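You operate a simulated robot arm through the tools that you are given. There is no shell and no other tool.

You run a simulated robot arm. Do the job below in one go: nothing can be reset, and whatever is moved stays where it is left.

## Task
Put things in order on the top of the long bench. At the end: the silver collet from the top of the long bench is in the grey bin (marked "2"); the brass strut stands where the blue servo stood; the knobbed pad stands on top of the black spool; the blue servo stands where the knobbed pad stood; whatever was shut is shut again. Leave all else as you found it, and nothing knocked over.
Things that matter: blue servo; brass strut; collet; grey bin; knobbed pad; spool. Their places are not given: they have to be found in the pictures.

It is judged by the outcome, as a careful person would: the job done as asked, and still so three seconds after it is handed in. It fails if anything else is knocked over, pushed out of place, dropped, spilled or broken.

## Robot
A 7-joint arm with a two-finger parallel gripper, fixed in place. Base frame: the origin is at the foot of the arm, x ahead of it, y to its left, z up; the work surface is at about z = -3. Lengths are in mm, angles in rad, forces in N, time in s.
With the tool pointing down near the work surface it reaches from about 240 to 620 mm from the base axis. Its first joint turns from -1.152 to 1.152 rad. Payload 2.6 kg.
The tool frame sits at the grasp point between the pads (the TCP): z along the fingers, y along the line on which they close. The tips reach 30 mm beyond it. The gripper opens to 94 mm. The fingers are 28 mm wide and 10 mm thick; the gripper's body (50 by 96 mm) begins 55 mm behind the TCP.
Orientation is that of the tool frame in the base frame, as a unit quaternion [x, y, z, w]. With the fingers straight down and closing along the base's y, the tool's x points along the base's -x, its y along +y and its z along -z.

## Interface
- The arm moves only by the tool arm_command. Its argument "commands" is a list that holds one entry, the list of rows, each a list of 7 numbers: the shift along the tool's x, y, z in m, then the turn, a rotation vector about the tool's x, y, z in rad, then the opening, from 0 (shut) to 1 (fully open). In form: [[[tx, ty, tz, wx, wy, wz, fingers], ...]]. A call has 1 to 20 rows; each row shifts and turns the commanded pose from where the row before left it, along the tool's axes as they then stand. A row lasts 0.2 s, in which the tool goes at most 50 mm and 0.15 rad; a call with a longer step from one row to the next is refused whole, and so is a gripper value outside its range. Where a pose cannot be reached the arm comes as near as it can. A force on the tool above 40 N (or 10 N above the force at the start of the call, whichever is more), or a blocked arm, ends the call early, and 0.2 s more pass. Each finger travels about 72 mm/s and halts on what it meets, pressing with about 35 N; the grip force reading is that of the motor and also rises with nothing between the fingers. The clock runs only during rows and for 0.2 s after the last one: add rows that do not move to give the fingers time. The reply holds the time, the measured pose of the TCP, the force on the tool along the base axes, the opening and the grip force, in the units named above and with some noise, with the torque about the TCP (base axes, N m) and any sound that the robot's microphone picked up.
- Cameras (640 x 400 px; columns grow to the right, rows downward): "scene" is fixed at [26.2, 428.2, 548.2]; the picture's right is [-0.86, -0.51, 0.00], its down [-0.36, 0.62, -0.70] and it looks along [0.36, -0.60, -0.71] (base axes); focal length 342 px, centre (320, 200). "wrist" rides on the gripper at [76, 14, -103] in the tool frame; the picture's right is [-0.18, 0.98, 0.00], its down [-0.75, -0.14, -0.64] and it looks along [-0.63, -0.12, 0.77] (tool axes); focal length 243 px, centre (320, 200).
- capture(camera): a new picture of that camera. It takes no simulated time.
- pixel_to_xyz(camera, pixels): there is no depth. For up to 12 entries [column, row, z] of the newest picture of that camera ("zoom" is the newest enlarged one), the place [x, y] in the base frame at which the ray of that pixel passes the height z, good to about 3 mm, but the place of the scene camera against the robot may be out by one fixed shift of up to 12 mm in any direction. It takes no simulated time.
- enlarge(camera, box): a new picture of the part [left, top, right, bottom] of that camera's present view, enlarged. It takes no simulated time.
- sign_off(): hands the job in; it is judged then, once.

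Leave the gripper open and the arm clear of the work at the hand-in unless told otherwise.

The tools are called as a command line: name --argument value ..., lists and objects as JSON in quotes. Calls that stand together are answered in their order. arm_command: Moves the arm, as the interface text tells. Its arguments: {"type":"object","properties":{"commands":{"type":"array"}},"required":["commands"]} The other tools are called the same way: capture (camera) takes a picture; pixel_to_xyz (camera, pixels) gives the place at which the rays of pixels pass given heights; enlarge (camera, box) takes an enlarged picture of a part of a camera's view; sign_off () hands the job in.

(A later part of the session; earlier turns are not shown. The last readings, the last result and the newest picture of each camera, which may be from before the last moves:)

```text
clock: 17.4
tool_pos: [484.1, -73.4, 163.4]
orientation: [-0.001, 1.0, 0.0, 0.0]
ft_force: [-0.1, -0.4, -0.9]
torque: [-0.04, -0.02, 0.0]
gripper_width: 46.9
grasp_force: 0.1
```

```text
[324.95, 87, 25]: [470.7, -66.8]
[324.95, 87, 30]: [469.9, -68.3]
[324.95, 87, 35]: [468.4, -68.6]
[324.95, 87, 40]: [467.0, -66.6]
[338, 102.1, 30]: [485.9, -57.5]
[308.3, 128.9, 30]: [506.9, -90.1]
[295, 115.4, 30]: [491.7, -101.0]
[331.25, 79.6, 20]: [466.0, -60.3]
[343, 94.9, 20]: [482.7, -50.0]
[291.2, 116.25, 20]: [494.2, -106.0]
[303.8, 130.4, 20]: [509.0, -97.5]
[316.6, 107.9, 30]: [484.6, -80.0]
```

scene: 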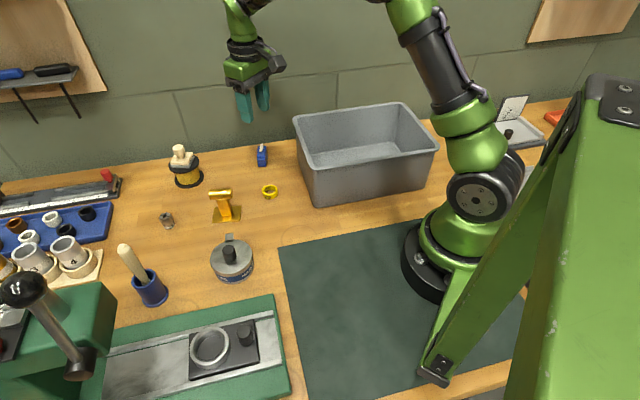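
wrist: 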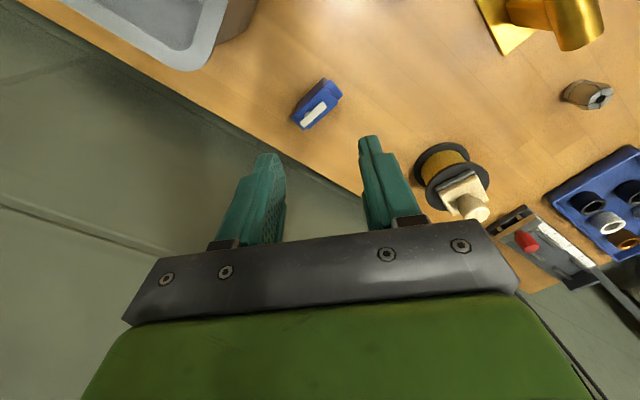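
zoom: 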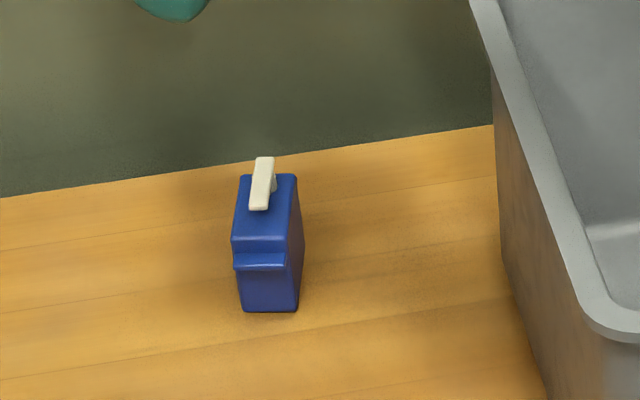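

The servo is 40×20 mm and its top is at z≈33. Its centre is (488,-79) and its long axis lies along about (22,-33). I'll check the nearby bin rim (wrist (205,60) and (250,15)) for clearance before I turn the gripper.

pixel_to_xyz --camera "wrist" --pixels '[[212, 55, 100], [212, 55, 120], [190, 70, 100], [190, 70, 120], [232, 10, 100], [232, 10, 120], [248, 30, 0], [205, 68, 0]]'

enlarge --camera "wrist" --box '[40, 0, 280, 150]'

pixel_to_xyz --camera "scene" --pixels '[[297, 113, 100], [297, 113, 120], [314, 171, 100], [314, 171, 120], [436, 148, 100], [436, 148, 120], [401, 102, 100], [401, 102, 120], [317.6, 206.6, -3], [422, 189, -3]]'

```text
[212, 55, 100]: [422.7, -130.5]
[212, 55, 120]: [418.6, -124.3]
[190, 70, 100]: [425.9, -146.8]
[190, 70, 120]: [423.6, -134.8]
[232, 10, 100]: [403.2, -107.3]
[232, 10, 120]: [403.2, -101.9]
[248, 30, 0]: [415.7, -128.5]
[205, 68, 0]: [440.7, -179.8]
```

```text
2.67 times, centred on (160, 75) of wrist
```

zoom: 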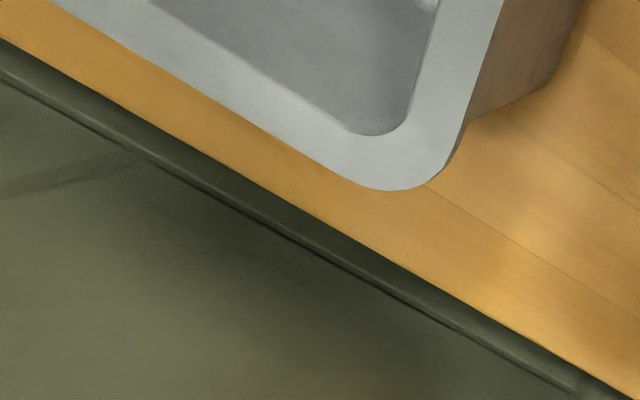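

```text
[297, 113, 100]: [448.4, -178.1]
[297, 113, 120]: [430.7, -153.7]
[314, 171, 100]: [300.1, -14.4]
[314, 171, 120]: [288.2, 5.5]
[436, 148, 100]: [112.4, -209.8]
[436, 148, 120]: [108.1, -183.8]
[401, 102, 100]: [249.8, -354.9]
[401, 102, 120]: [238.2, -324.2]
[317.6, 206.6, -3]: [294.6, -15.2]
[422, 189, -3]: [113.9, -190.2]
```

The bin rim's corner is about 86 mm from the servo, which is clear. I'll centre over the servo, turn the gripper by 0.983 rad so it closes across the servo's thin side, and go down to z≈100 for a check.

arm_command --commands '[[[-0.004, -0.006, 0, 0, 0, 0, 0.5], [0, 0, 0, 0, 0, 0.1404, 0.5], [0, 0, 0, 0, 0, 0.1404, 0.5], [0, 0, 0, 0, 0, 0.1404, 0.5], [0, 0, 0, 0, 0, 0.1404, 0.5], [0, 0, 0, 0, 0, 0.1404, 0.5], [0, 0, 0, 0, 0, 0.1404, 0.5], [0, 0, 0, 0, 0, 0.1404, 0.5], [0, 0, 0.03, 0, 0, 0, 0.5], [0, 0, 0.03, 0, 0, 0, 0.5], [0, 0, 0, 0, 0, 0, 0.5]]]'

capture --camera "wrist"

capture --camera "scene"

```text
clock: 19.8
tool_pos: [489.2, -82.1, 104.9]
orientation: [0.472, 0.882, 0.0, -0.001]
ft_force: [-0.4, -1.5, -0.3]
torque: [-0.02, 0.01, 0.0]
gripper_width: 47.3
grasp_force: 0.1
```

```text
taken
```

wrist: 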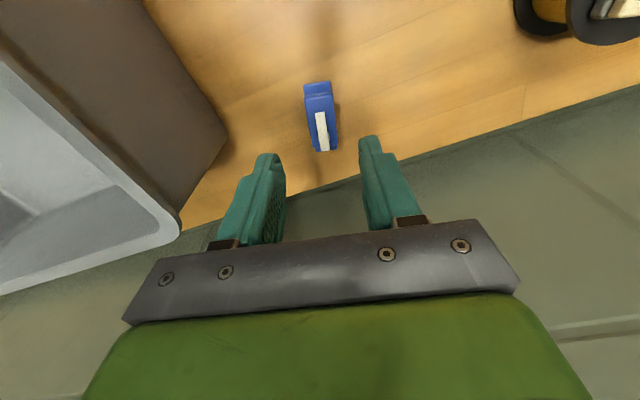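

```text
taken
```

scene: 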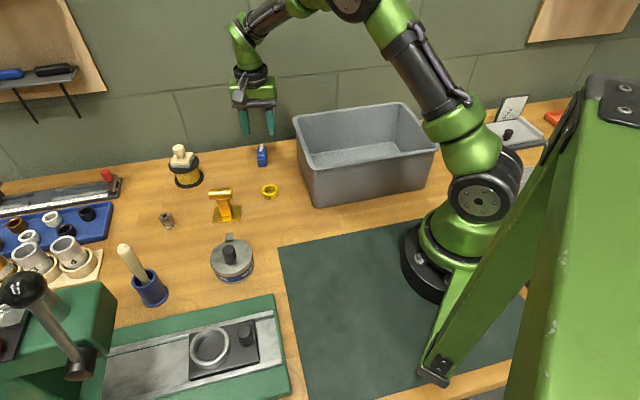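

The servo is nearly aligned. I'll enlarge and measure its orientation and centre.

enlarge --camera "wrist" --box '[280, 70, 370, 160]'

```text
4.44 times, centred on (325, 115) of wrist
```

zoom: 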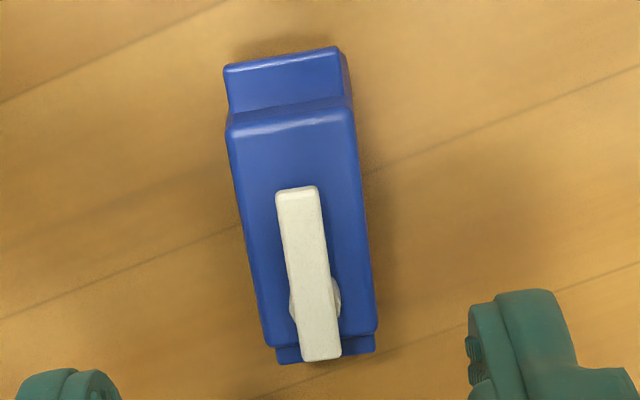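

pixel_to_xyz --camera "zoom" --pixels '[[228, 125, 33], [352, 110, 33], [378, 330, 33], [264, 346, 33], [224, 70, 20], [338, 48, 20], [281, 117, 33], [321, 338, 33], [308, 295, 33], [308, 190, 42], [320, 355, 42]]'

```text
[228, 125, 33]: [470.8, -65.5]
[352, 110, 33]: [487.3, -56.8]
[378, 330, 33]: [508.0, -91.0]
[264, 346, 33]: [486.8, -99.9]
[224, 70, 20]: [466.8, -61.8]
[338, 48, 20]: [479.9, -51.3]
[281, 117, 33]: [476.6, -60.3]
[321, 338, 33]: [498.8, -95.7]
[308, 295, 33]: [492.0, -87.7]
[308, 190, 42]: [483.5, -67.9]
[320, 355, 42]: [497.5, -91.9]
```

The servo's centre is at about (487.5,-78) and it's aligned to within 2°. I'll shift 4 mm along the tool's x and descend to z≈34.

arm_command --commands '[[[0.004, 0, 0.02, 0, 0, 0, 0.5], [0, 0, 0.02, 0, 0, 0, 0.5], [0, 0, 0.015, 0, 0, 0, 0.5], [0, 0, 0.01, 0, 0, 0, 0.5], [0, 0, 0.006, 0, 0, 0, 0.5], [0, 0, 0, 0, 0, 0, 0.5]]]'

capture --camera "wrist"

enlarge --camera "scene" --box '[210, 90, 330, 190]'

```text
clock: 21.2
tool_pos: [487.8, -79.1, 34.1]
orientation: [0.471, 0.882, 0.0, 0.0]
ft_force: [-0.1, 0.9, -0.3]
torque: [0.0, -0.03, 0.01]
gripper_width: 47.4
grasp_force: 0.1
```

```text
taken
```

wrist: 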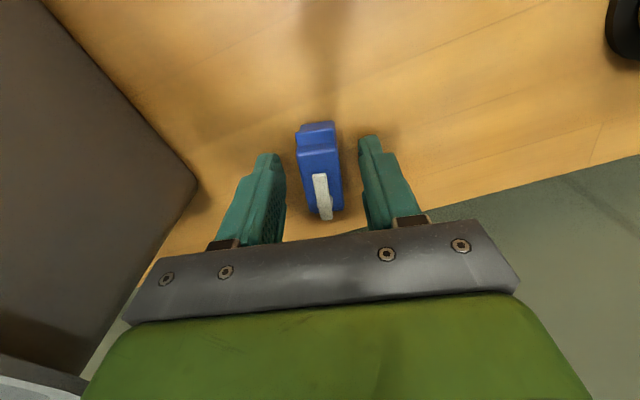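

```text
4.00 times, centred on (270, 140) of scene
```

zoom: 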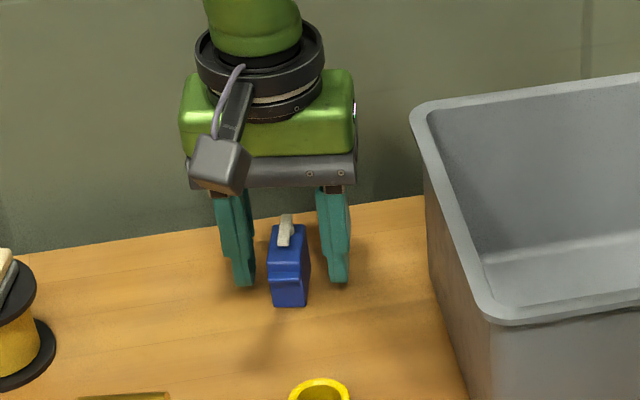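

The servo sits centred between the fingers. I'll close on it now.

arm_command --commands '[[[0, 0, 0, 0, 0, 0, 0.35], [0, 0, 0, 0, 0, 0, 0.2], [0, 0, 0, 0, 0, 0, 0.1], [0, 0, 0, 0, 0, 0, 0], [0, 0, 0, 0, 0, 0, 0]]]'

capture --camera "wrist"

```text
clock: 22.4
tool_pos: [488.0, -79.6, 33.5]
orientation: [0.471, 0.882, 0.0, 0.0]
ft_force: [0.4, 0.2, -1.0]
torque: [0.02, 0.02, 0.04]
gripper_width: 24.0
grasp_force: 34.9
```

```text
taken
```

wrist: 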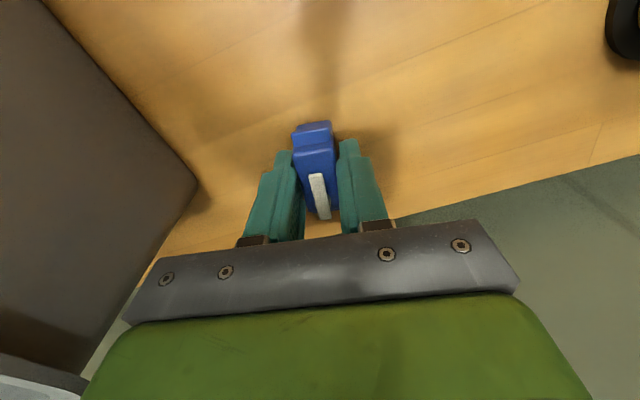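

The grip is firm at 24 mm. I'll lift to z≈172 and turn the gripper to the yaw used at the pad's place, which is -1.332 rad from here.

arm_command --commands '[[[0, 0, -0.012, 0, 0, 0, 0], [0, 0, -0.025, 0, 0, 0, 0], [0, 0, -0.035, 0, 0, 0, 0], [0, 0, -0.035, 0, 0, 0, 0], [0, 0, -0.031, 0, 0, 0, 0], [0, 0, 0, 0, 0, -0.148, 0], [0, 0, 0, 0, 0, -0.148, 0], [0, 0, 0, 0, 0, -0.148, 0], [0, 0, 0, 0, 0, -0.148, 0], [0, 0, 0, 0, 0, -0.148, 0], [0, 0, 0, 0, 0, -0.148, 0], [0, 0, 0, 0, 0, -0.148, 0], [0, 0, 0, 0, 0, -0.148, 0], [0, 0, 0, 0, 0, -0.148, 0], [0, 0, 0, 0, 0, 0, 0]]]'

capture --camera "wrist"

capture --camera "scene"

```text
clock: 25.6
tool_pos: [487.1, -79.2, 172.4]
orientation: [-0.175, 0.985, 0.0, 0.0]
ft_force: [-0.6, 0.1, -0.7]
torque: [0.02, 0.01, -0.02]
gripper_width: 24.4
grasp_force: 35.4
```

```text
taken
```

wrist: 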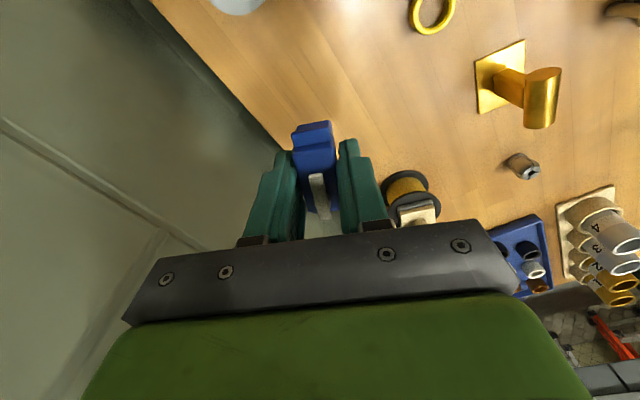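

```text
taken
```

scene: 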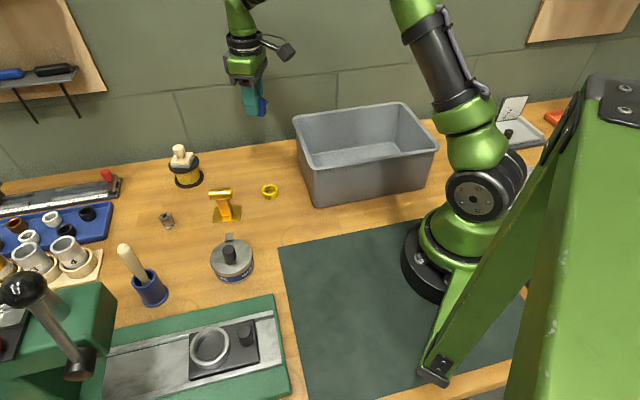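

The servo is held upright. I'll carry it across at z≈172 to (490,300).

arm_command --commands '[[[-0.007, 0.018, 0, 0, 0, 0, 0], [-0.0132, 0.0356, 0, 0, 0, 0, 0], [-0.0132, 0.0356, 0, 0, 0, 0, 0], [-0.0132, 0.0356, 0, 0, 0, 0, 0], [-0.0132, 0.0356, 0, 0, 0, 0, 0], [-0.0132, 0.0356, 0, 0, 0, 0, 0], [-0.0132, 0.0356, 0, 0, 0, 0, 0], [-0.0132, 0.0356, 0, 0, 0, 0, 0], [-0.0132, 0.0356, 0, 0, 0, 0, 0], [-0.0132, 0.0356, 0, 0, 0, 0, 0], [-0.006, 0.018, 0, 0, 0, 0, 0], [0, 0, 0, 0, 0, 0, 0]]]'

capture --camera "wrist"

capture --camera "scene"

```text
clock: 28.2
tool_pos: [488.6, 301.6, 173.3]
orientation: [-0.174, 0.985, 0.001, 0.0]
ft_force: [-1.0, 0.2, -0.4]
torque: [-0.02, -0.03, 0.0]
gripper_width: 24.3
grasp_force: 35.3
```

```text
taken
```

wrist: 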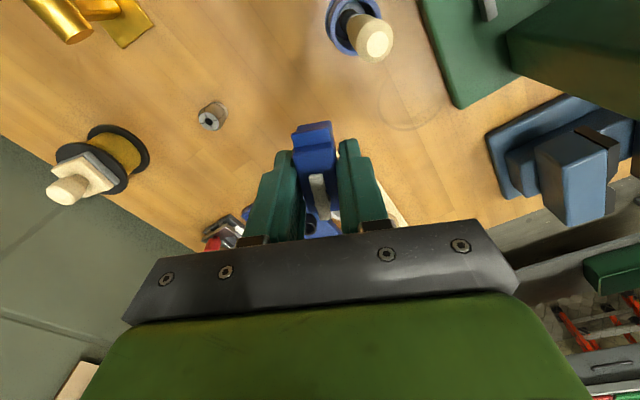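

```text
taken
```

scene: 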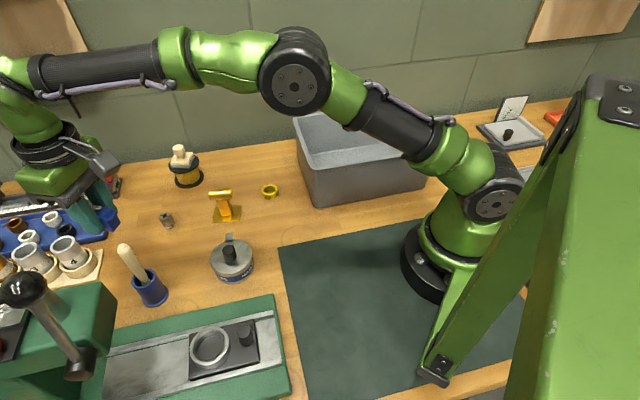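

I'll move over the pad's old place, with the tool target at about (477,367), then descend to z≈100 and check.

arm_command --commands '[[[-0.0058, 0.0329, 0, 0, 0, 0, 0], [-0.0058, 0.0329, 0, 0, 0, 0, 0], [0, 0, 0, 0, 0, 0, 0], [0, 0, 0.025, 0, 0, 0, 0], [0, 0, 0.025, 0, 0, 0, 0], [0, 0, 0.02, 0, 0, 0, 0], [0, 0, 0, 0, 0, 0, 0]]]'

capture --camera "wrist"

capture --camera "scene"

```text
clock: 29.8
tool_pos: [486.5, 375.1, 102.9]
orientation: [-0.174, 0.985, -0.001, -0.001]
ft_force: [-0.1, -0.4, -0.5]
torque: [-0.01, 0.01, 0.01]
gripper_width: 24.7
grasp_force: 34.3
out of reach, approached as far as the arm can: row 5, 6
```

```text
taken
```

wrist: 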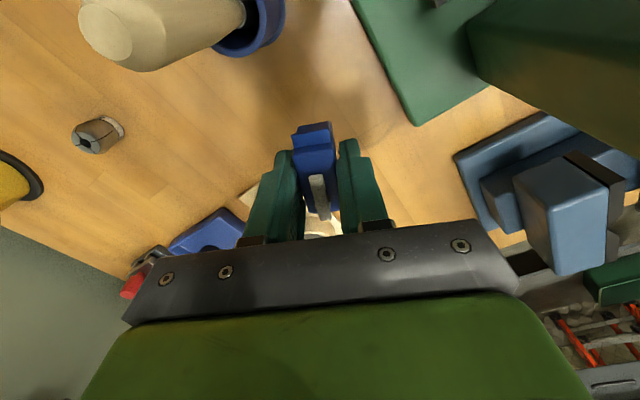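

```text
taken
```

scene: 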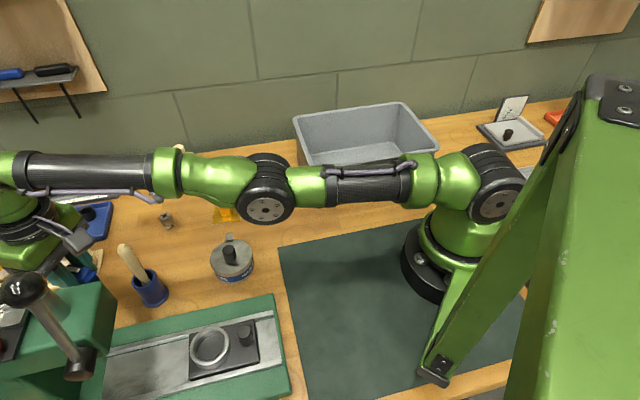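

The tool ended at (486,375), a bit past the target, because the arm reported its reach limit. I'll correct back toward (477,367) at this height and check again.

arm_command --commands '[[[0.006, -0.002, 0, 0, 0, 0, 0], [0.0056, -0.0021, 0, 0, 0, 0, 0], [0, 0, 0, 0, 0, 0, 0]]]'

capture --camera "wrist"

```text
clock: 30.6
tool_pos: [486.8, 374.1, 104.2]
orientation: [-0.174, 0.985, 0.0, 0.0]
ft_force: [0.3, -0.5, -0.3]
torque: [0.0, -0.02, -0.02]
gripper_width: 24.2
grasp_force: 35.2
out of reach, approached as far as the arm can: row 1, 2
```

```text
taken
```

wrist: 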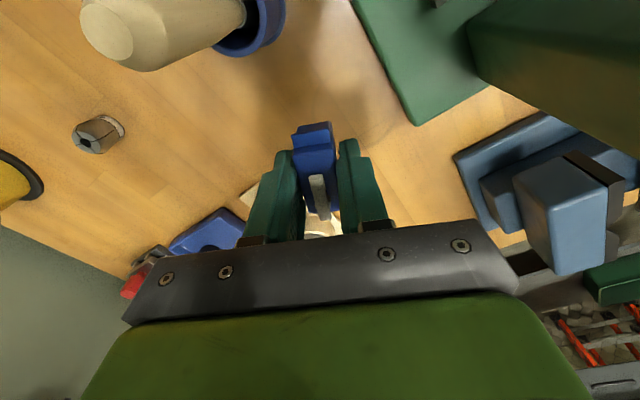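

The arm is at a joint limit here because its elbow has rolled lower than on the first visit. I'll lift back up to z≈172, draw in to (440,250) where there's room, and look at the arm's posture.

arm_command --commands '[[[0, 0, -0.025, 0, 0, 0, 0], [0, 0, -0.025, 0, 0, 0, 0], [0, 0, -0.02, 0, 0, 0, 0], [0, -0.03, 0, 0, 0, 0, 0], [0, -0.03, -0.01, 0, 0, 0, 0], [0.01, -0.03, -0.01, 0, 0, 0, 0], [0.02, -0.03, -0.01, 0, 0, 0, 0], [0.02, -0.03, -0.01, 0, 0, 0, 0], [0, 0, 0, 0, 0, 0, 0]]]'

capture --camera "scene"

capture --camera "wrist"

```text
clock: 32.6
tool_pos: [473.5, 218.0, 210.0]
orientation: [-0.174, 0.985, 0.0, 0.0]
ft_force: [0.2, 0.4, 0.3]
torque: [-0.04, -0.01, 0.0]
gripper_width: 24.5
grasp_force: 34.6
out of reach, approached as far as the arm can: row 1, 2, 3
```

```text
taken
```

scene: 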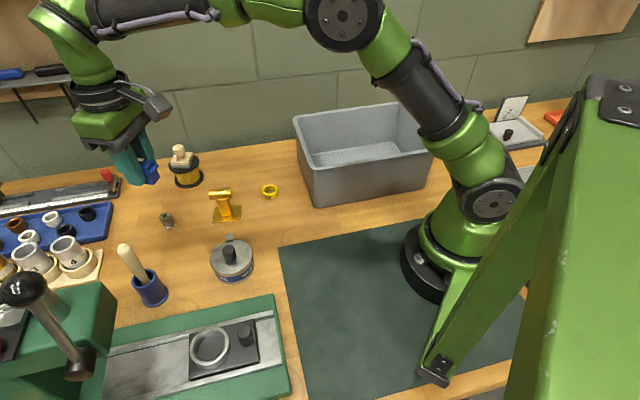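

```text
taken
```

wrist: 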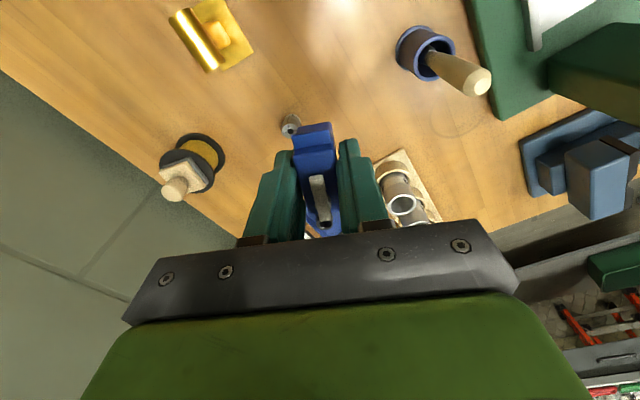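

The elbow looks higher here. I'll return to the start pose at (392,204,281) with zero yaw and compare the arm's posture with the first picture.

arm_command --commands '[[[0, 0, 0, 0, 0, 0.1163, 0], [0, 0, 0, 0, 0, 0.1163, 0], [0, 0, 0, 0, 0, 0.1163, 0], [0.027, -0.005, -0.024, 0, 0, 0, 0], [0.027, -0.005, -0.024, 0, 0, 0, 0], [0.027, -0.005, -0.024, 0, 0, 0, 0], [0, 0, 0, 0, 0, 0, 0]]]'

capture --camera "scene"

```text
clock: 34.2
tool_pos: [389.6, 205.2, 282.2]
orientation: [0.0, 1.0, 0.0, 0.0]
ft_force: [-0.1, 0.5, -0.5]
torque: [-0.04, 0.01, -0.02]
gripper_width: 24.5
grasp_force: 35.2
```

```text
taken
```

scene: 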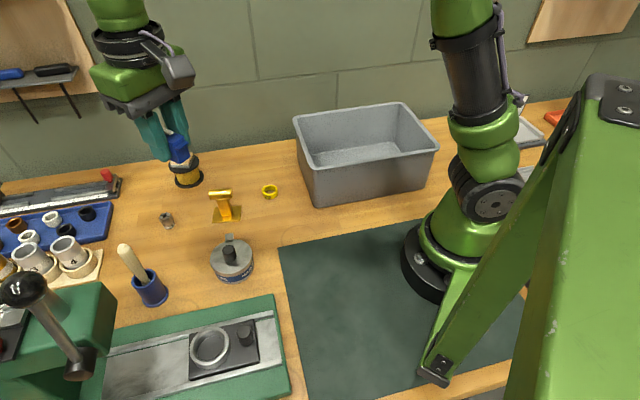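

The posture here matches the first picture, so the limit came from being almost fully stretched at z≈173. I'll approach again at a lower height: turn, move to (488,280,150), then to (487,330,130).

arm_command --commands '[[[0, 0, 0, 0, 0, -0.1163, 0], [0, 0, 0, 0, 0, -0.1163, 0], [0, 0, 0, 0, 0, -0.1163, 0], [-0.0295, 0.0093, 0.033, 0, 0, 0, 0], [-0.0295, 0.0093, 0.033, 0, 0, 0, 0], [-0.0295, 0.0093, 0.033, 0, 0, 0, 0], [-0.0295, 0.0093, 0.033, 0, 0, 0, 0], [-0.0081, 0.0237, 0.01, 0, 0, 0, 0], [-0.0081, 0.0237, 0.01, 0, 0, 0, 0], [0, 0, 0, 0, 0, 0, 0]]]'

capture --camera "scene"

capture --camera "wrist"

```text
clock: 36.4
tool_pos: [487.1, 329.6, 131.3]
orientation: [-0.175, 0.985, 0.001, 0.0]
ft_force: [0.4, -0.7, -0.5]
torque: [0.02, -0.01, -0.02]
gripper_width: 24.3
grasp_force: 34.6
```

```text
taken
```

scene: 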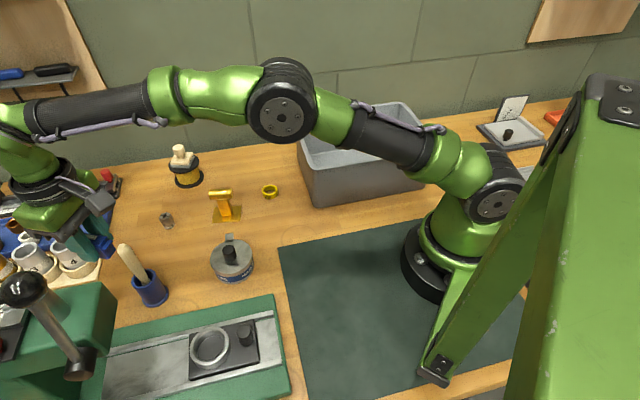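

```text
taken
```

wrist: 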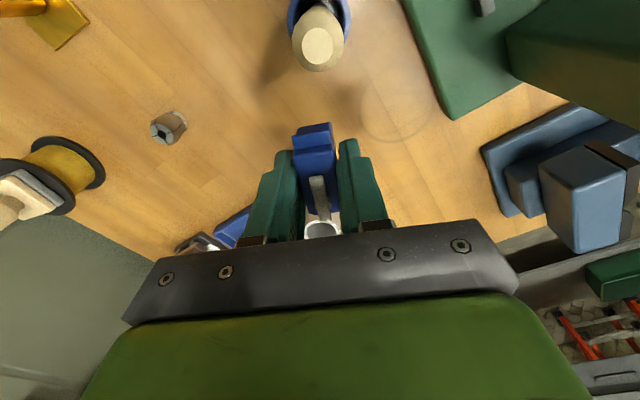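

The posture is good this time. I'll move on to (477,367,110).

arm_command --commands '[[[-0.0011, 0.013, 0.007, 0, 0, 0, 0], [-0.0011, 0.013, 0.007, 0, 0, 0, 0], [-0.0011, 0.013, 0.007, 0, 0, 0, 0], [0, 0, 0, 0, 0, 0, 0]]]'

capture --camera "wrist"

capture --camera "scene"

```text
clock: 37.4
tool_pos: [479.9, 370.3, 111.9]
orientation: [-0.174, 0.985, -0.001, 0.0]
ft_force: [-1.0, -0.2, -0.5]
torque: [0.0, -0.01, -0.02]
gripper_width: 24.3
grasp_force: 34.8
```

```text
taken
```

wrist: 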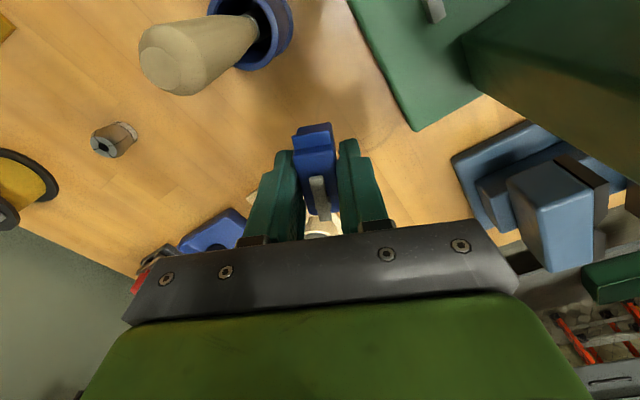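

```text
taken
```

scene: 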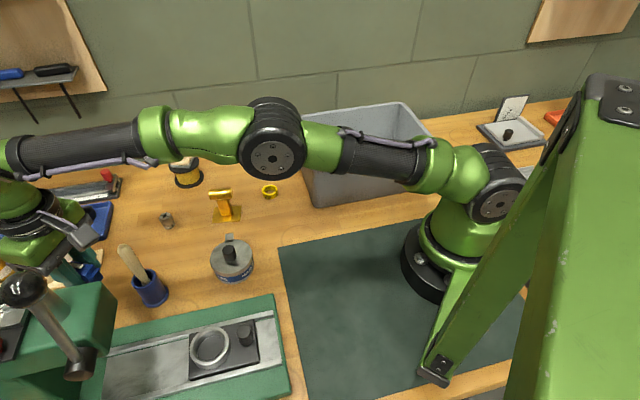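

That's slightly past the target. I'll correct by about (-3,-3) and descend to z≈45.

arm_command --commands '[[[0.0038, -0.0018, 0.005, 0, 0, 0, 0], [0, 0, 0.02, 0, 0, 0, 0], [0, 0, 0.02, 0, 0, 0, 0], [0, 0, 0.015, 0, 0, 0, 0], [0, 0, 0.006, 0, 0, 0, 0], [0, 0, 0, 0, 0, 0, 0]]]'

capture --camera "wrist"

capture --camera "scene"

```text
clock: 38.8
tool_pos: [477.1, 365.7, 44.7]
orientation: [-0.174, 0.985, -0.001, 0.0]
ft_force: [0.0, 0.2, 0.1]
torque: [0.01, -0.01, 0.01]
gripper_width: 24.3
grasp_force: 35.5
```

```text
taken
```

wrist: 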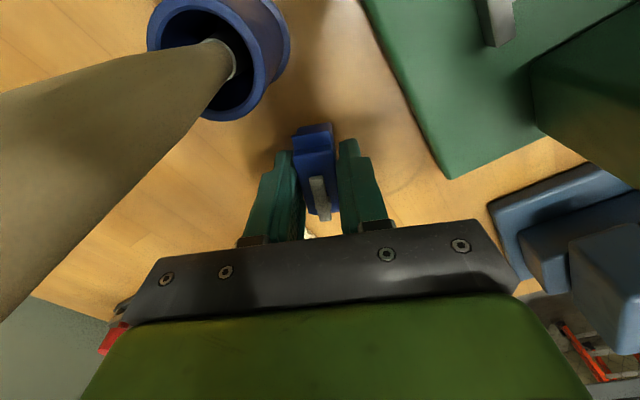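

```text
taken
```

scene: 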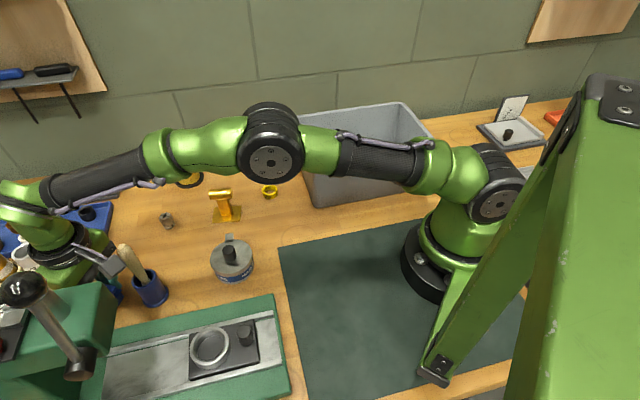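

I'll lower the last 10 mm slowly and watch for contact, expected at z≈34.

arm_command --commands '[[[0, 0, 0.005, 0, 0, 0, 0], [0, 0, 0.003, 0, 0, 0, 0], [0, 0, 0.001, 0, 0, 0, 0], [0, 0, 0, 0, 0, 0, 0]]]'

```text
clock: 39.8
tool_pos: [476.2, 364.6, 35.0]
orientation: [-0.174, 0.985, 0.0, 0.0]
ft_force: [-0.1, -0.7, -0.5]
torque: [-0.02, 0.0, 0.0]
gripper_width: 24.3
grasp_force: 34.8
```

arm_command --commands '[[[0, 0.001, 0.001, 0, 0, 0, 0], [0, 0, 0.001, 0, 0, 0, 0], [0, 0, 0, 0, 0, 0, 0]]]'

```text
clock: 40.6
tool_pos: [478.3, 366.0, 34.0]
orientation: [-0.175, 0.985, 0.0, 0.0]
ft_force: [-0.2, -0.1, 2.2]
torque: [0.0, -0.02, 0.02]
gripper_width: 24.5
grasp_force: 35.0
```

arm_command --commands '[[[0, 0, 0.001, 0, 0, 0, 0], [0, 0, 0, 0, 0, 0, 0]]]'

```text
clock: 41.2
tool_pos: [477.6, 367.1, 33.3]
orientation: [-0.175, 0.985, 0.001, 0.001]
ft_force: [-4.5, -2.0, 12.8]
torque: [-0.08, 0.12, -0.01]
gripper_width: 24.3
grasp_force: 35.0
```

Contact is confirmed at 12.8 N. I'll ease up 0.7 mm, open the fingers, and check.

arm_command --commands '[[[0, 0, -0.0007, 0, 0, 0, 0], [0, 0, 0, 0, 0, 0, 0.28], [0, 0, 0, 0, 0, 0, 0.4], [0, 0, 0, 0, 0, 0, 0.5], [0, 0, 0, 0, 0, 0, 0.5], [0, 0, 0, 0, 0, 0, 0.5]]]'

capture --camera "wrist"

```text
clock: 42.6
tool_pos: [477.9, 367.0, 32.8]
orientation: [-0.174, 0.985, -0.001, 0.0]
ft_force: [-0.1, 0.5, 0.4]
torque: [0.04, -0.01, -0.01]
gripper_width: 46.9
grasp_force: 0.0
```

```text
taken
```

wrist: 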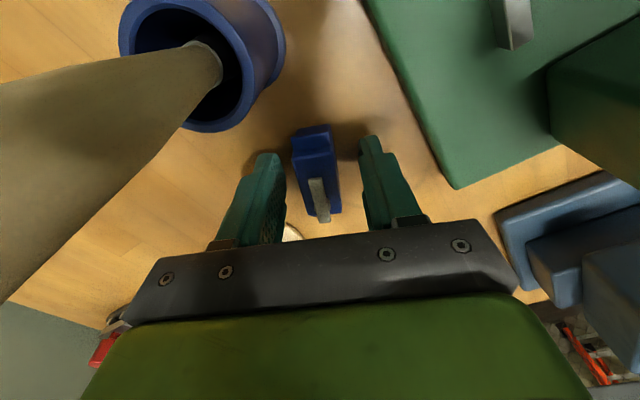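

The servo stands on its own. I'll rise straight up to z≈120 and check its position.

arm_command --commands '[[[0, 0, -0.012, 0, 0, 0, 0.5], [0, 0, -0.025, 0, 0, 0, 0.5], [0, 0, -0.025, 0, 0, 0, 0.5], [0, 0, -0.025, 0, 0, 0, 0.5], [0, 0, 0, 0, 0, 0, 0.5]]]'

capture --camera "wrist"

enlarge --camera "wrist" --box '[270, 60, 370, 150]'

```text
clock: 43.8
tool_pos: [476.0, 367.3, 122.5]
orientation: [-0.174, 0.985, 0.0, 0.0]
ft_force: [0.2, 0.5, -0.3]
torque: [-0.04, -0.03, 0.0]
gripper_width: 47.0
grasp_force: 0.1
```

```text
taken
```

wrist: 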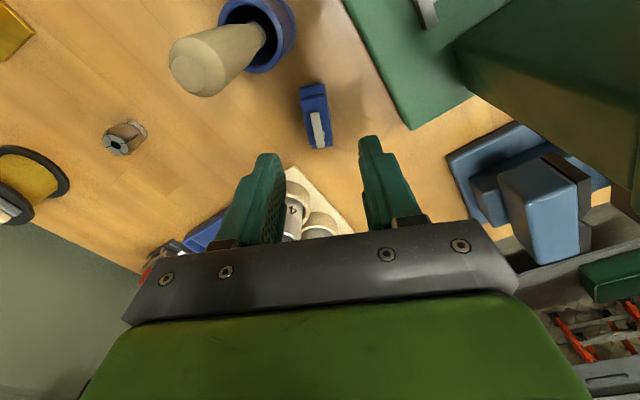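

```text
4.44 times, centred on (320, 105) of wrist
```

zoom: 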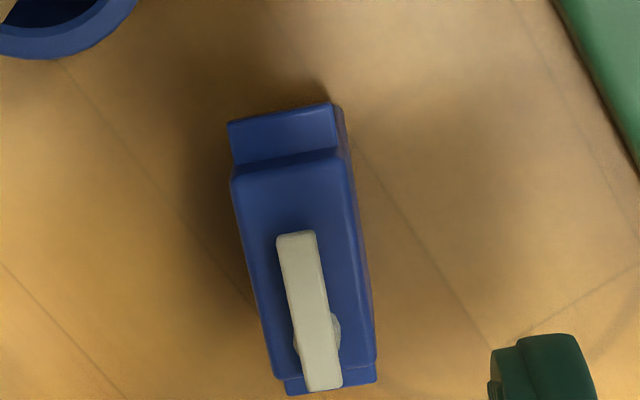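

pixel_to_xyz --camera "zoom" --pixels '[[232, 182, 33], [345, 162, 33], [375, 365, 33], [272, 380, 33], [288, 172, 33], [323, 372, 33], [305, 272, 33]]'

enlarge --camera "scene" --box '[140, 120, 320, 240]'

```text
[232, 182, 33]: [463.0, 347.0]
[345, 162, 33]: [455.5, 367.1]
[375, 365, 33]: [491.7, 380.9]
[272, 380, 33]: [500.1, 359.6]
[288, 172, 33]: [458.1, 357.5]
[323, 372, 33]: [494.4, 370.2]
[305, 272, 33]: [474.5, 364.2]
```

```text
3.33 times, centred on (230, 180) of scene
```

zoom: 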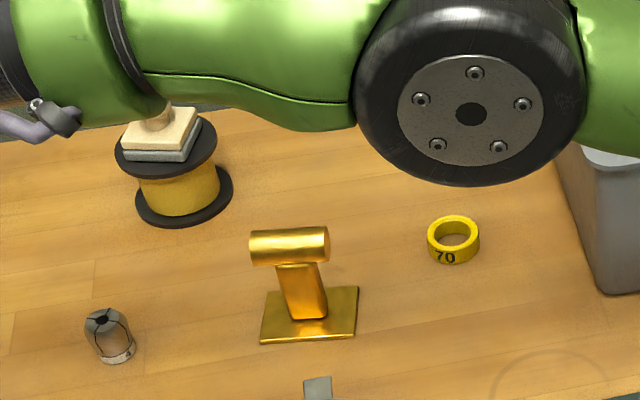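

The servo stands at (477,364), within about 4 mm of where the pad stood. Next is the brass strut: I'll withdraw past the handle, turn back to zero yaw, and hover near (445,100) at z≈170.

arm_command --commands '[[[0.0066, -0.0387, -0.014, 0, 0, 0, 0.5], [0.0066, -0.0387, -0.014, 0, 0, 0, 0.6], [0, 0, -0.01, 0, 0, 0.1163, 0.7], [0, 0, -0.01, 0, 0, 0.1163, 0.8], [0, 0, 0, 0, 0, 0.1163, 0.8], [0.01, -0.037, 0, 0, 0, 0, 0.8], [0.01, -0.037, 0, 0, 0, 0, 0.8], [0.01, -0.037, 0, 0, 0, 0, 0.8], [0.01, -0.037, 0, 0, 0, 0, 0.8], [0.01, -0.037, 0, 0, 0, 0, 0.8], [0, 0, 0, 0, 0, 0, 0.8]]]'

capture --camera "wrist"

capture --camera "scene"

```text
clock: 46.2
tool_pos: [439.6, 103.3, 169.4]
orientation: [-0.001, 1.0, 0.0, 0.0]
ft_force: [-0.5, -0.9, -0.5]
torque: [-0.01, 0.01, 0.01]
gripper_width: 74.9
grasp_force: 0.0
```

```text
taken
```

wrist: 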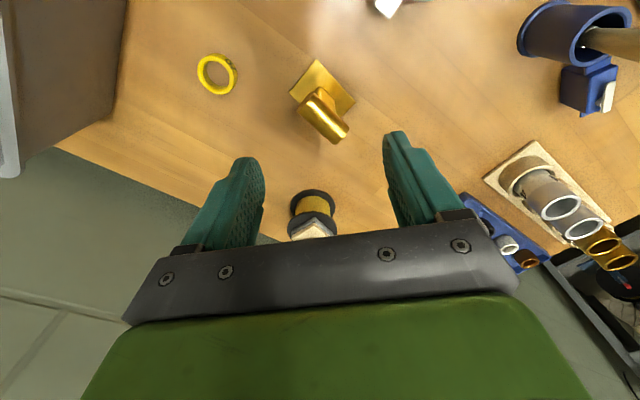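

```text
taken
```

scene: 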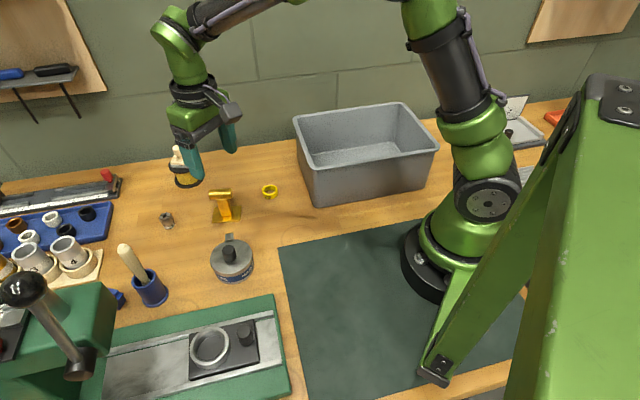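

The strut appears at wrist (322,100), and the servo is upright in its new place. I'll enlarge both views of the strut.

enlarge --camera "scene" --box '[190, 170, 260, 240]'

enlarge --camera "wrist" --box '[270, 40, 380, 160]'

```text
5.71 times, centred on (225, 205) of scene
```

zoom: 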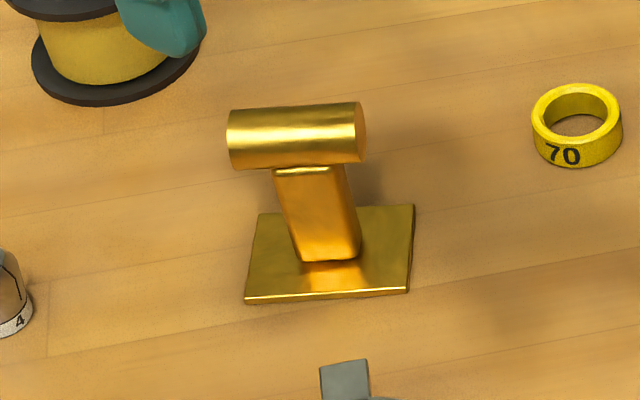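

```text
3.33 times, centred on (325, 100) of wrist
```

zoom: 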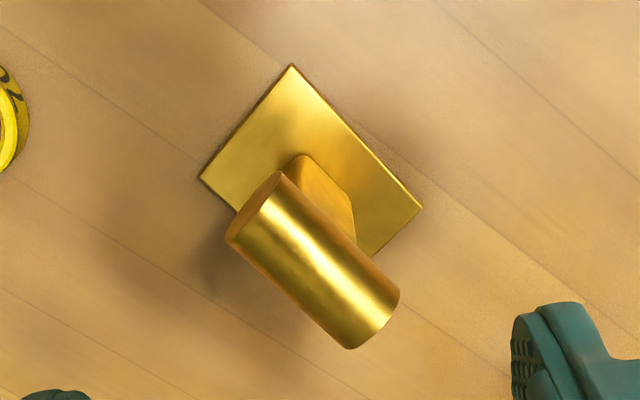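

I'll measure the strut's plate corners and cylinder ends in this view, trying several heights for the cylinder.

pixel_to_xyz --camera "zoom" --pixels '[[290, 65, 0], [200, 178, 0], [422, 208, 0], [313, 262, 40], [313, 262, 50], [313, 262, 60], [258, 207, 50], [375, 318, 50], [279, 172, 50], [226, 238, 50], [400, 290, 50], [352, 348, 50]]'

pixel_to_xyz --camera "scene" --pixels '[[218.5, 223.5, 0], [240.8, 221, 0], [241.5, 206, 0], [220.5, 207.5, 0], [221, 193.5, 40], [221, 193.5, 50], [221, 193.5, 60], [226.7, 215, 0]]'

```text
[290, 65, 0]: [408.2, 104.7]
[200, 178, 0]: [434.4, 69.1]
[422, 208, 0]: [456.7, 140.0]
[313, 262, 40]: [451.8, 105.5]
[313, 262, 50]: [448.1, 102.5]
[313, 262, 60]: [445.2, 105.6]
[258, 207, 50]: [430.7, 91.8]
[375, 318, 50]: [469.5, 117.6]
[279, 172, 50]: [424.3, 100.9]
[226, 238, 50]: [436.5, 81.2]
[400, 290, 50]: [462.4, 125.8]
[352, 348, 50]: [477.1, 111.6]
```

```text
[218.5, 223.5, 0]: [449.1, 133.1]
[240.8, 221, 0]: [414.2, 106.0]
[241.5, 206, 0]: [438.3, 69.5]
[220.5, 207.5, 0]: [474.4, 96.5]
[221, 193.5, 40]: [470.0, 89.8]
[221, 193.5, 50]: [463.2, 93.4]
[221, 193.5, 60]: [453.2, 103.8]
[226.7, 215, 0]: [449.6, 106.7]
```

The strut has a 60×44 mm plate centred at about (445.5,104.5), with its long side and its top cylinder along 34-36°. The cylinder is about 21 mm across at z≈57. I'll turn the gripper by -0.62 rad so that it closes across the cylinder, centre over it, and go down to z≈140 to look.

arm_command --commands '[[[-0.0064, 0.001, 0, 0, 0, 0, 0.6], [0, 0, 0, 0, 0, -0.124, 0.5], [0, 0, 0, 0, 0, -0.124, 0.5], [0, 0, 0, 0, 0, -0.124, 0.5], [0, 0, 0, 0, 0, -0.124, 0.5], [0, 0, 0, 0, 0, -0.124, 0.5], [0, 0, 0.03, 0, 0, 0, 0.5], [0, 0, 0, 0, 0, 0, 0.5]]]'

capture --camera "wrist"

enlarge --camera "wrist" --box '[270, 50, 370, 180]'

```text
clock: 48.0
tool_pos: [447.0, 104.9, 139.8]
orientation: [-0.306, 0.952, 0.0, 0.001]
ft_force: [-0.7, 0.0, 0.1]
torque: [0.05, -0.02, 0.02]
gripper_width: 46.9
grasp_force: 0.0
```

```text
taken
```

wrist: 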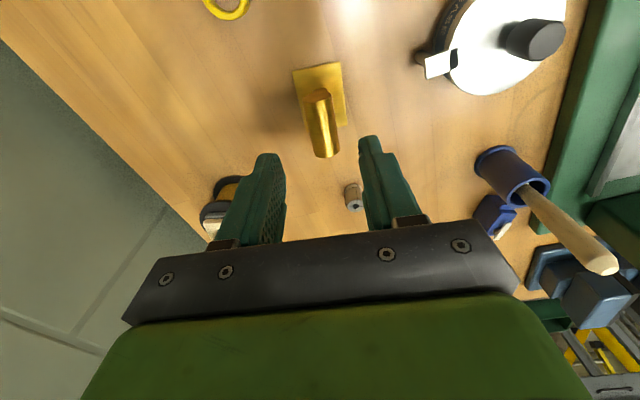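

```text
3.08 times, centred on (320, 115) of wrist
```

zoom: 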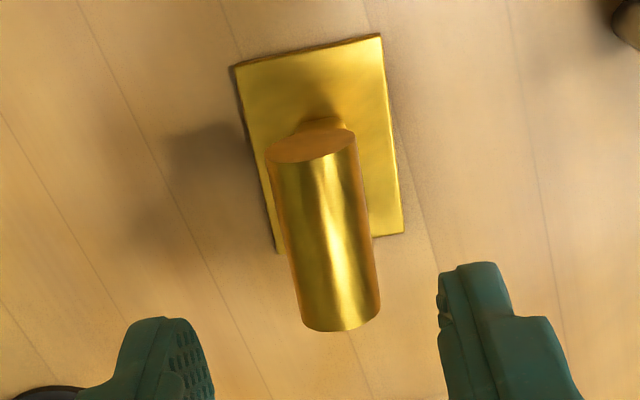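

pixel_to_xyz --camera "zoom" --pixels '[[235, 68, 0], [381, 36, 0], [403, 232, 0], [277, 252, 0], [266, 152, 57], [355, 138, 57], [302, 318, 57], [380, 300, 57], [311, 147, 57], [342, 312, 57], [327, 225, 57], [327, 225, 66]]'

```text
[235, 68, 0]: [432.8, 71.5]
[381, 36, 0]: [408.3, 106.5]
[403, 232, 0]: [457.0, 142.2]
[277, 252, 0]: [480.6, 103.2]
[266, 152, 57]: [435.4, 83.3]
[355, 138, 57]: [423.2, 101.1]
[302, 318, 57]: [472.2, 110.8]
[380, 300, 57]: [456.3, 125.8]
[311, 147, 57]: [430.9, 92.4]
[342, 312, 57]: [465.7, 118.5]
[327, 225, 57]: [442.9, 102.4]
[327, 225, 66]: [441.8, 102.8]
```

The cylinder is centred under the tool and aligned. I'll descend to z≈56 with the fingers straddling it, then look before closing.

arm_command --commands '[[[0, 0, 0.025, 0, 0, 0, 0.5], [0, 0, 0.025, 0, 0, 0, 0.5], [0, 0, 0.02, 0, 0, 0, 0.5], [0, 0, 0.013, 0, 0, 0, 0.5], [0, 0, 0, 0, 0, 0, 0.5]]]'

capture --camera "wrist"

enlarge --camera "scene" --box '[150, 110, 300, 240]'

```text
clock: 49.2
tool_pos: [447.1, 105.9, 57.7]
orientation: [-0.306, 0.952, 0.0, 0.0]
ft_force: [-0.9, 0.0, -0.3]
torque: [0.0, -0.02, 0.0]
gripper_width: 47.1
grasp_force: 0.0
```

```text
taken
```

wrist: 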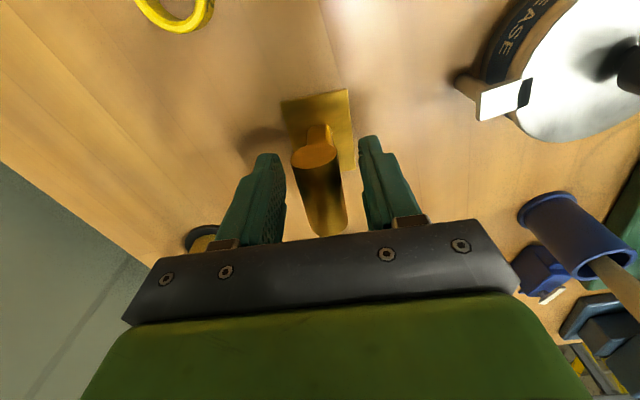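

```text
3.08 times, centred on (225, 175) of scene
```

zoom: 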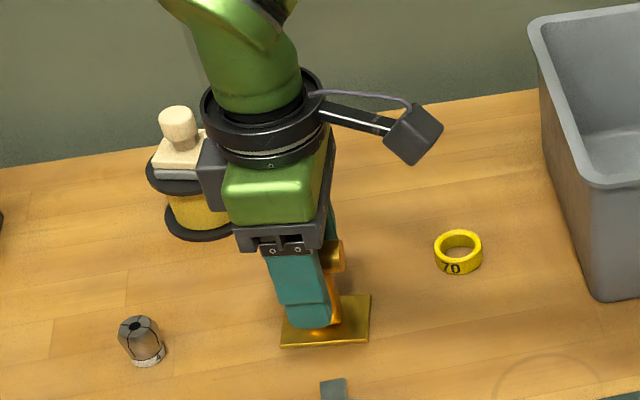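

The cylinder sits between the pads. I'll close on it.

arm_command --commands '[[[0, 0, 0, 0, 0, 0, 0.35], [0, 0, 0, 0, 0, 0, 0.2], [0, 0, 0, 0, 0, 0, 0.1], [0, 0, 0, 0, 0, 0, 0], [0, 0, 0, 0, 0, 0, 0]]]'

capture --camera "wrist"

```text
clock: 50.4
tool_pos: [446.6, 105.9, 56.7]
orientation: [-0.306, 0.952, 0.0, 0.0]
ft_force: [-1.1, 0.8, -0.2]
torque: [0.05, -0.02, 0.02]
gripper_width: 25.7
grasp_force: 35.3
```

```text
taken
```

wrist: 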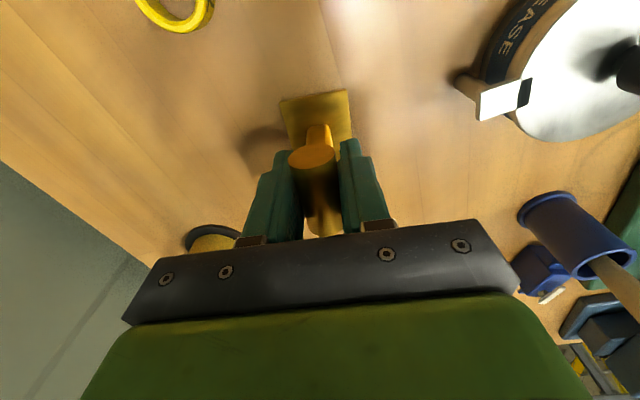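

The grip is firm at 25.7 mm. I'll lift to z≈150 and carry the strut to the servo's old place, with the tool target at about (489.5,-78.5).

arm_command --commands '[[[0, 0, -0.01, 0, 0, 0, 0], [0, 0, -0.02, 0, 0, 0, 0], [0, 0, -0.03, 0, 0, 0, 0], [0, 0, -0.033, 0, 0, 0, 0], [0, 0, 0, 0, 0, 0, 0]]]'

capture --camera "wrist"

capture --camera "scene"

```text
clock: 51.6
tool_pos: [448.7, 105.3, 151.5]
orientation: [-0.306, 0.952, 0.0, 0.0]
ft_force: [0.4, -0.1, -1.8]
torque: [0.01, 0.01, -0.01]
gripper_width: 25.8
grasp_force: 35.2
```

```text
taken
```

wrist: 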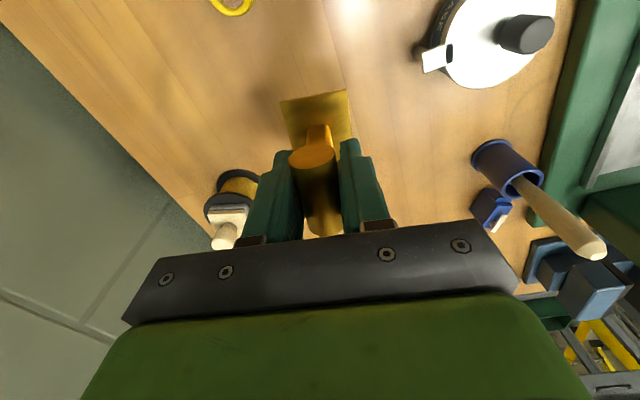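

```text
taken
```

scene: 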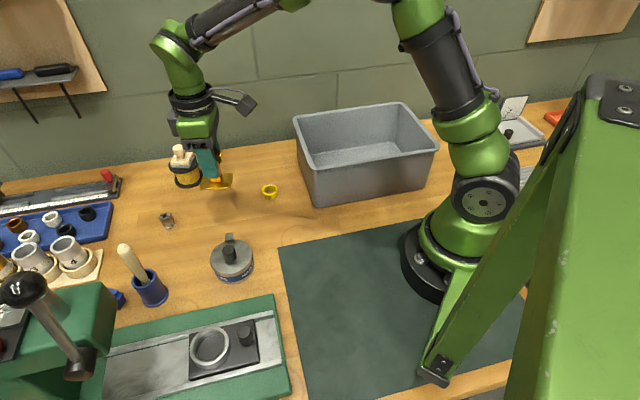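

The strut hangs straight. I'll check the wall line using wrist (80,85) and (150,158), then carry it over.

pixel_to_xyz --camera "wrist" --pixels '[[30, 32, 0], [90, 92, 0], [150, 155, 0], [185, 190, 0]]'

arm_command --commands '[[[0.0072, -0.0175, 0, 0, 0, 0, 0], [0.0144, -0.035, 0, 0, 0, 0, 0], [0.0144, -0.035, 0, 0, 0, 0, 0], [0.0144, -0.035, 0, 0, 0, 0, 0], [0.0144, -0.035, 0, 0, 0, 0, 0], [0.0072, -0.0175, 0, 0, 0, 0, 0], [0, 0, 0, 0, 0, 0, 0]]]'

capture --camera "wrist"

capture --camera "scene"

```text
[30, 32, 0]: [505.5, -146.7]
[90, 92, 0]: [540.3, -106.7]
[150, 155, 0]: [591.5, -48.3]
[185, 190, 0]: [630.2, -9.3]
```

```text
clock: 53.2
tool_pos: [490.6, -79.7, 149.3]
orientation: [-0.306, 0.952, -0.001, 0.0]
ft_force: [0.1, -0.1, -2.0]
torque: [-0.03, 0.02, 0.01]
gripper_width: 25.8
grasp_force: 34.8
```

```text
taken
```

wrist: 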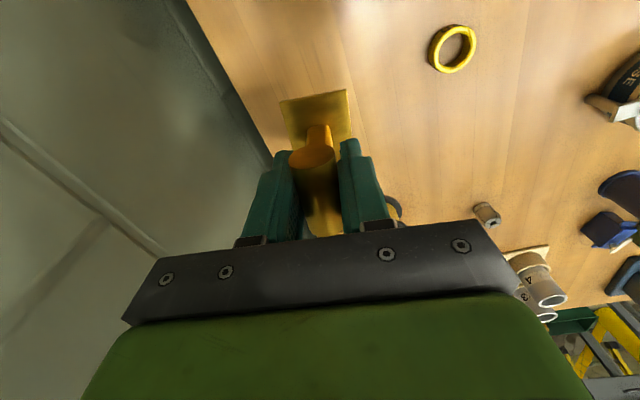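

```text
taken
```

scene: 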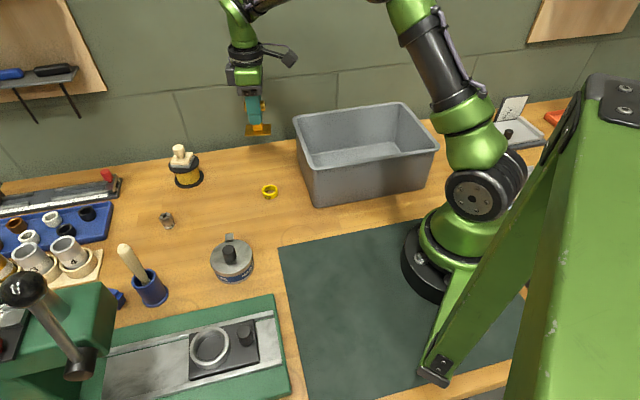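

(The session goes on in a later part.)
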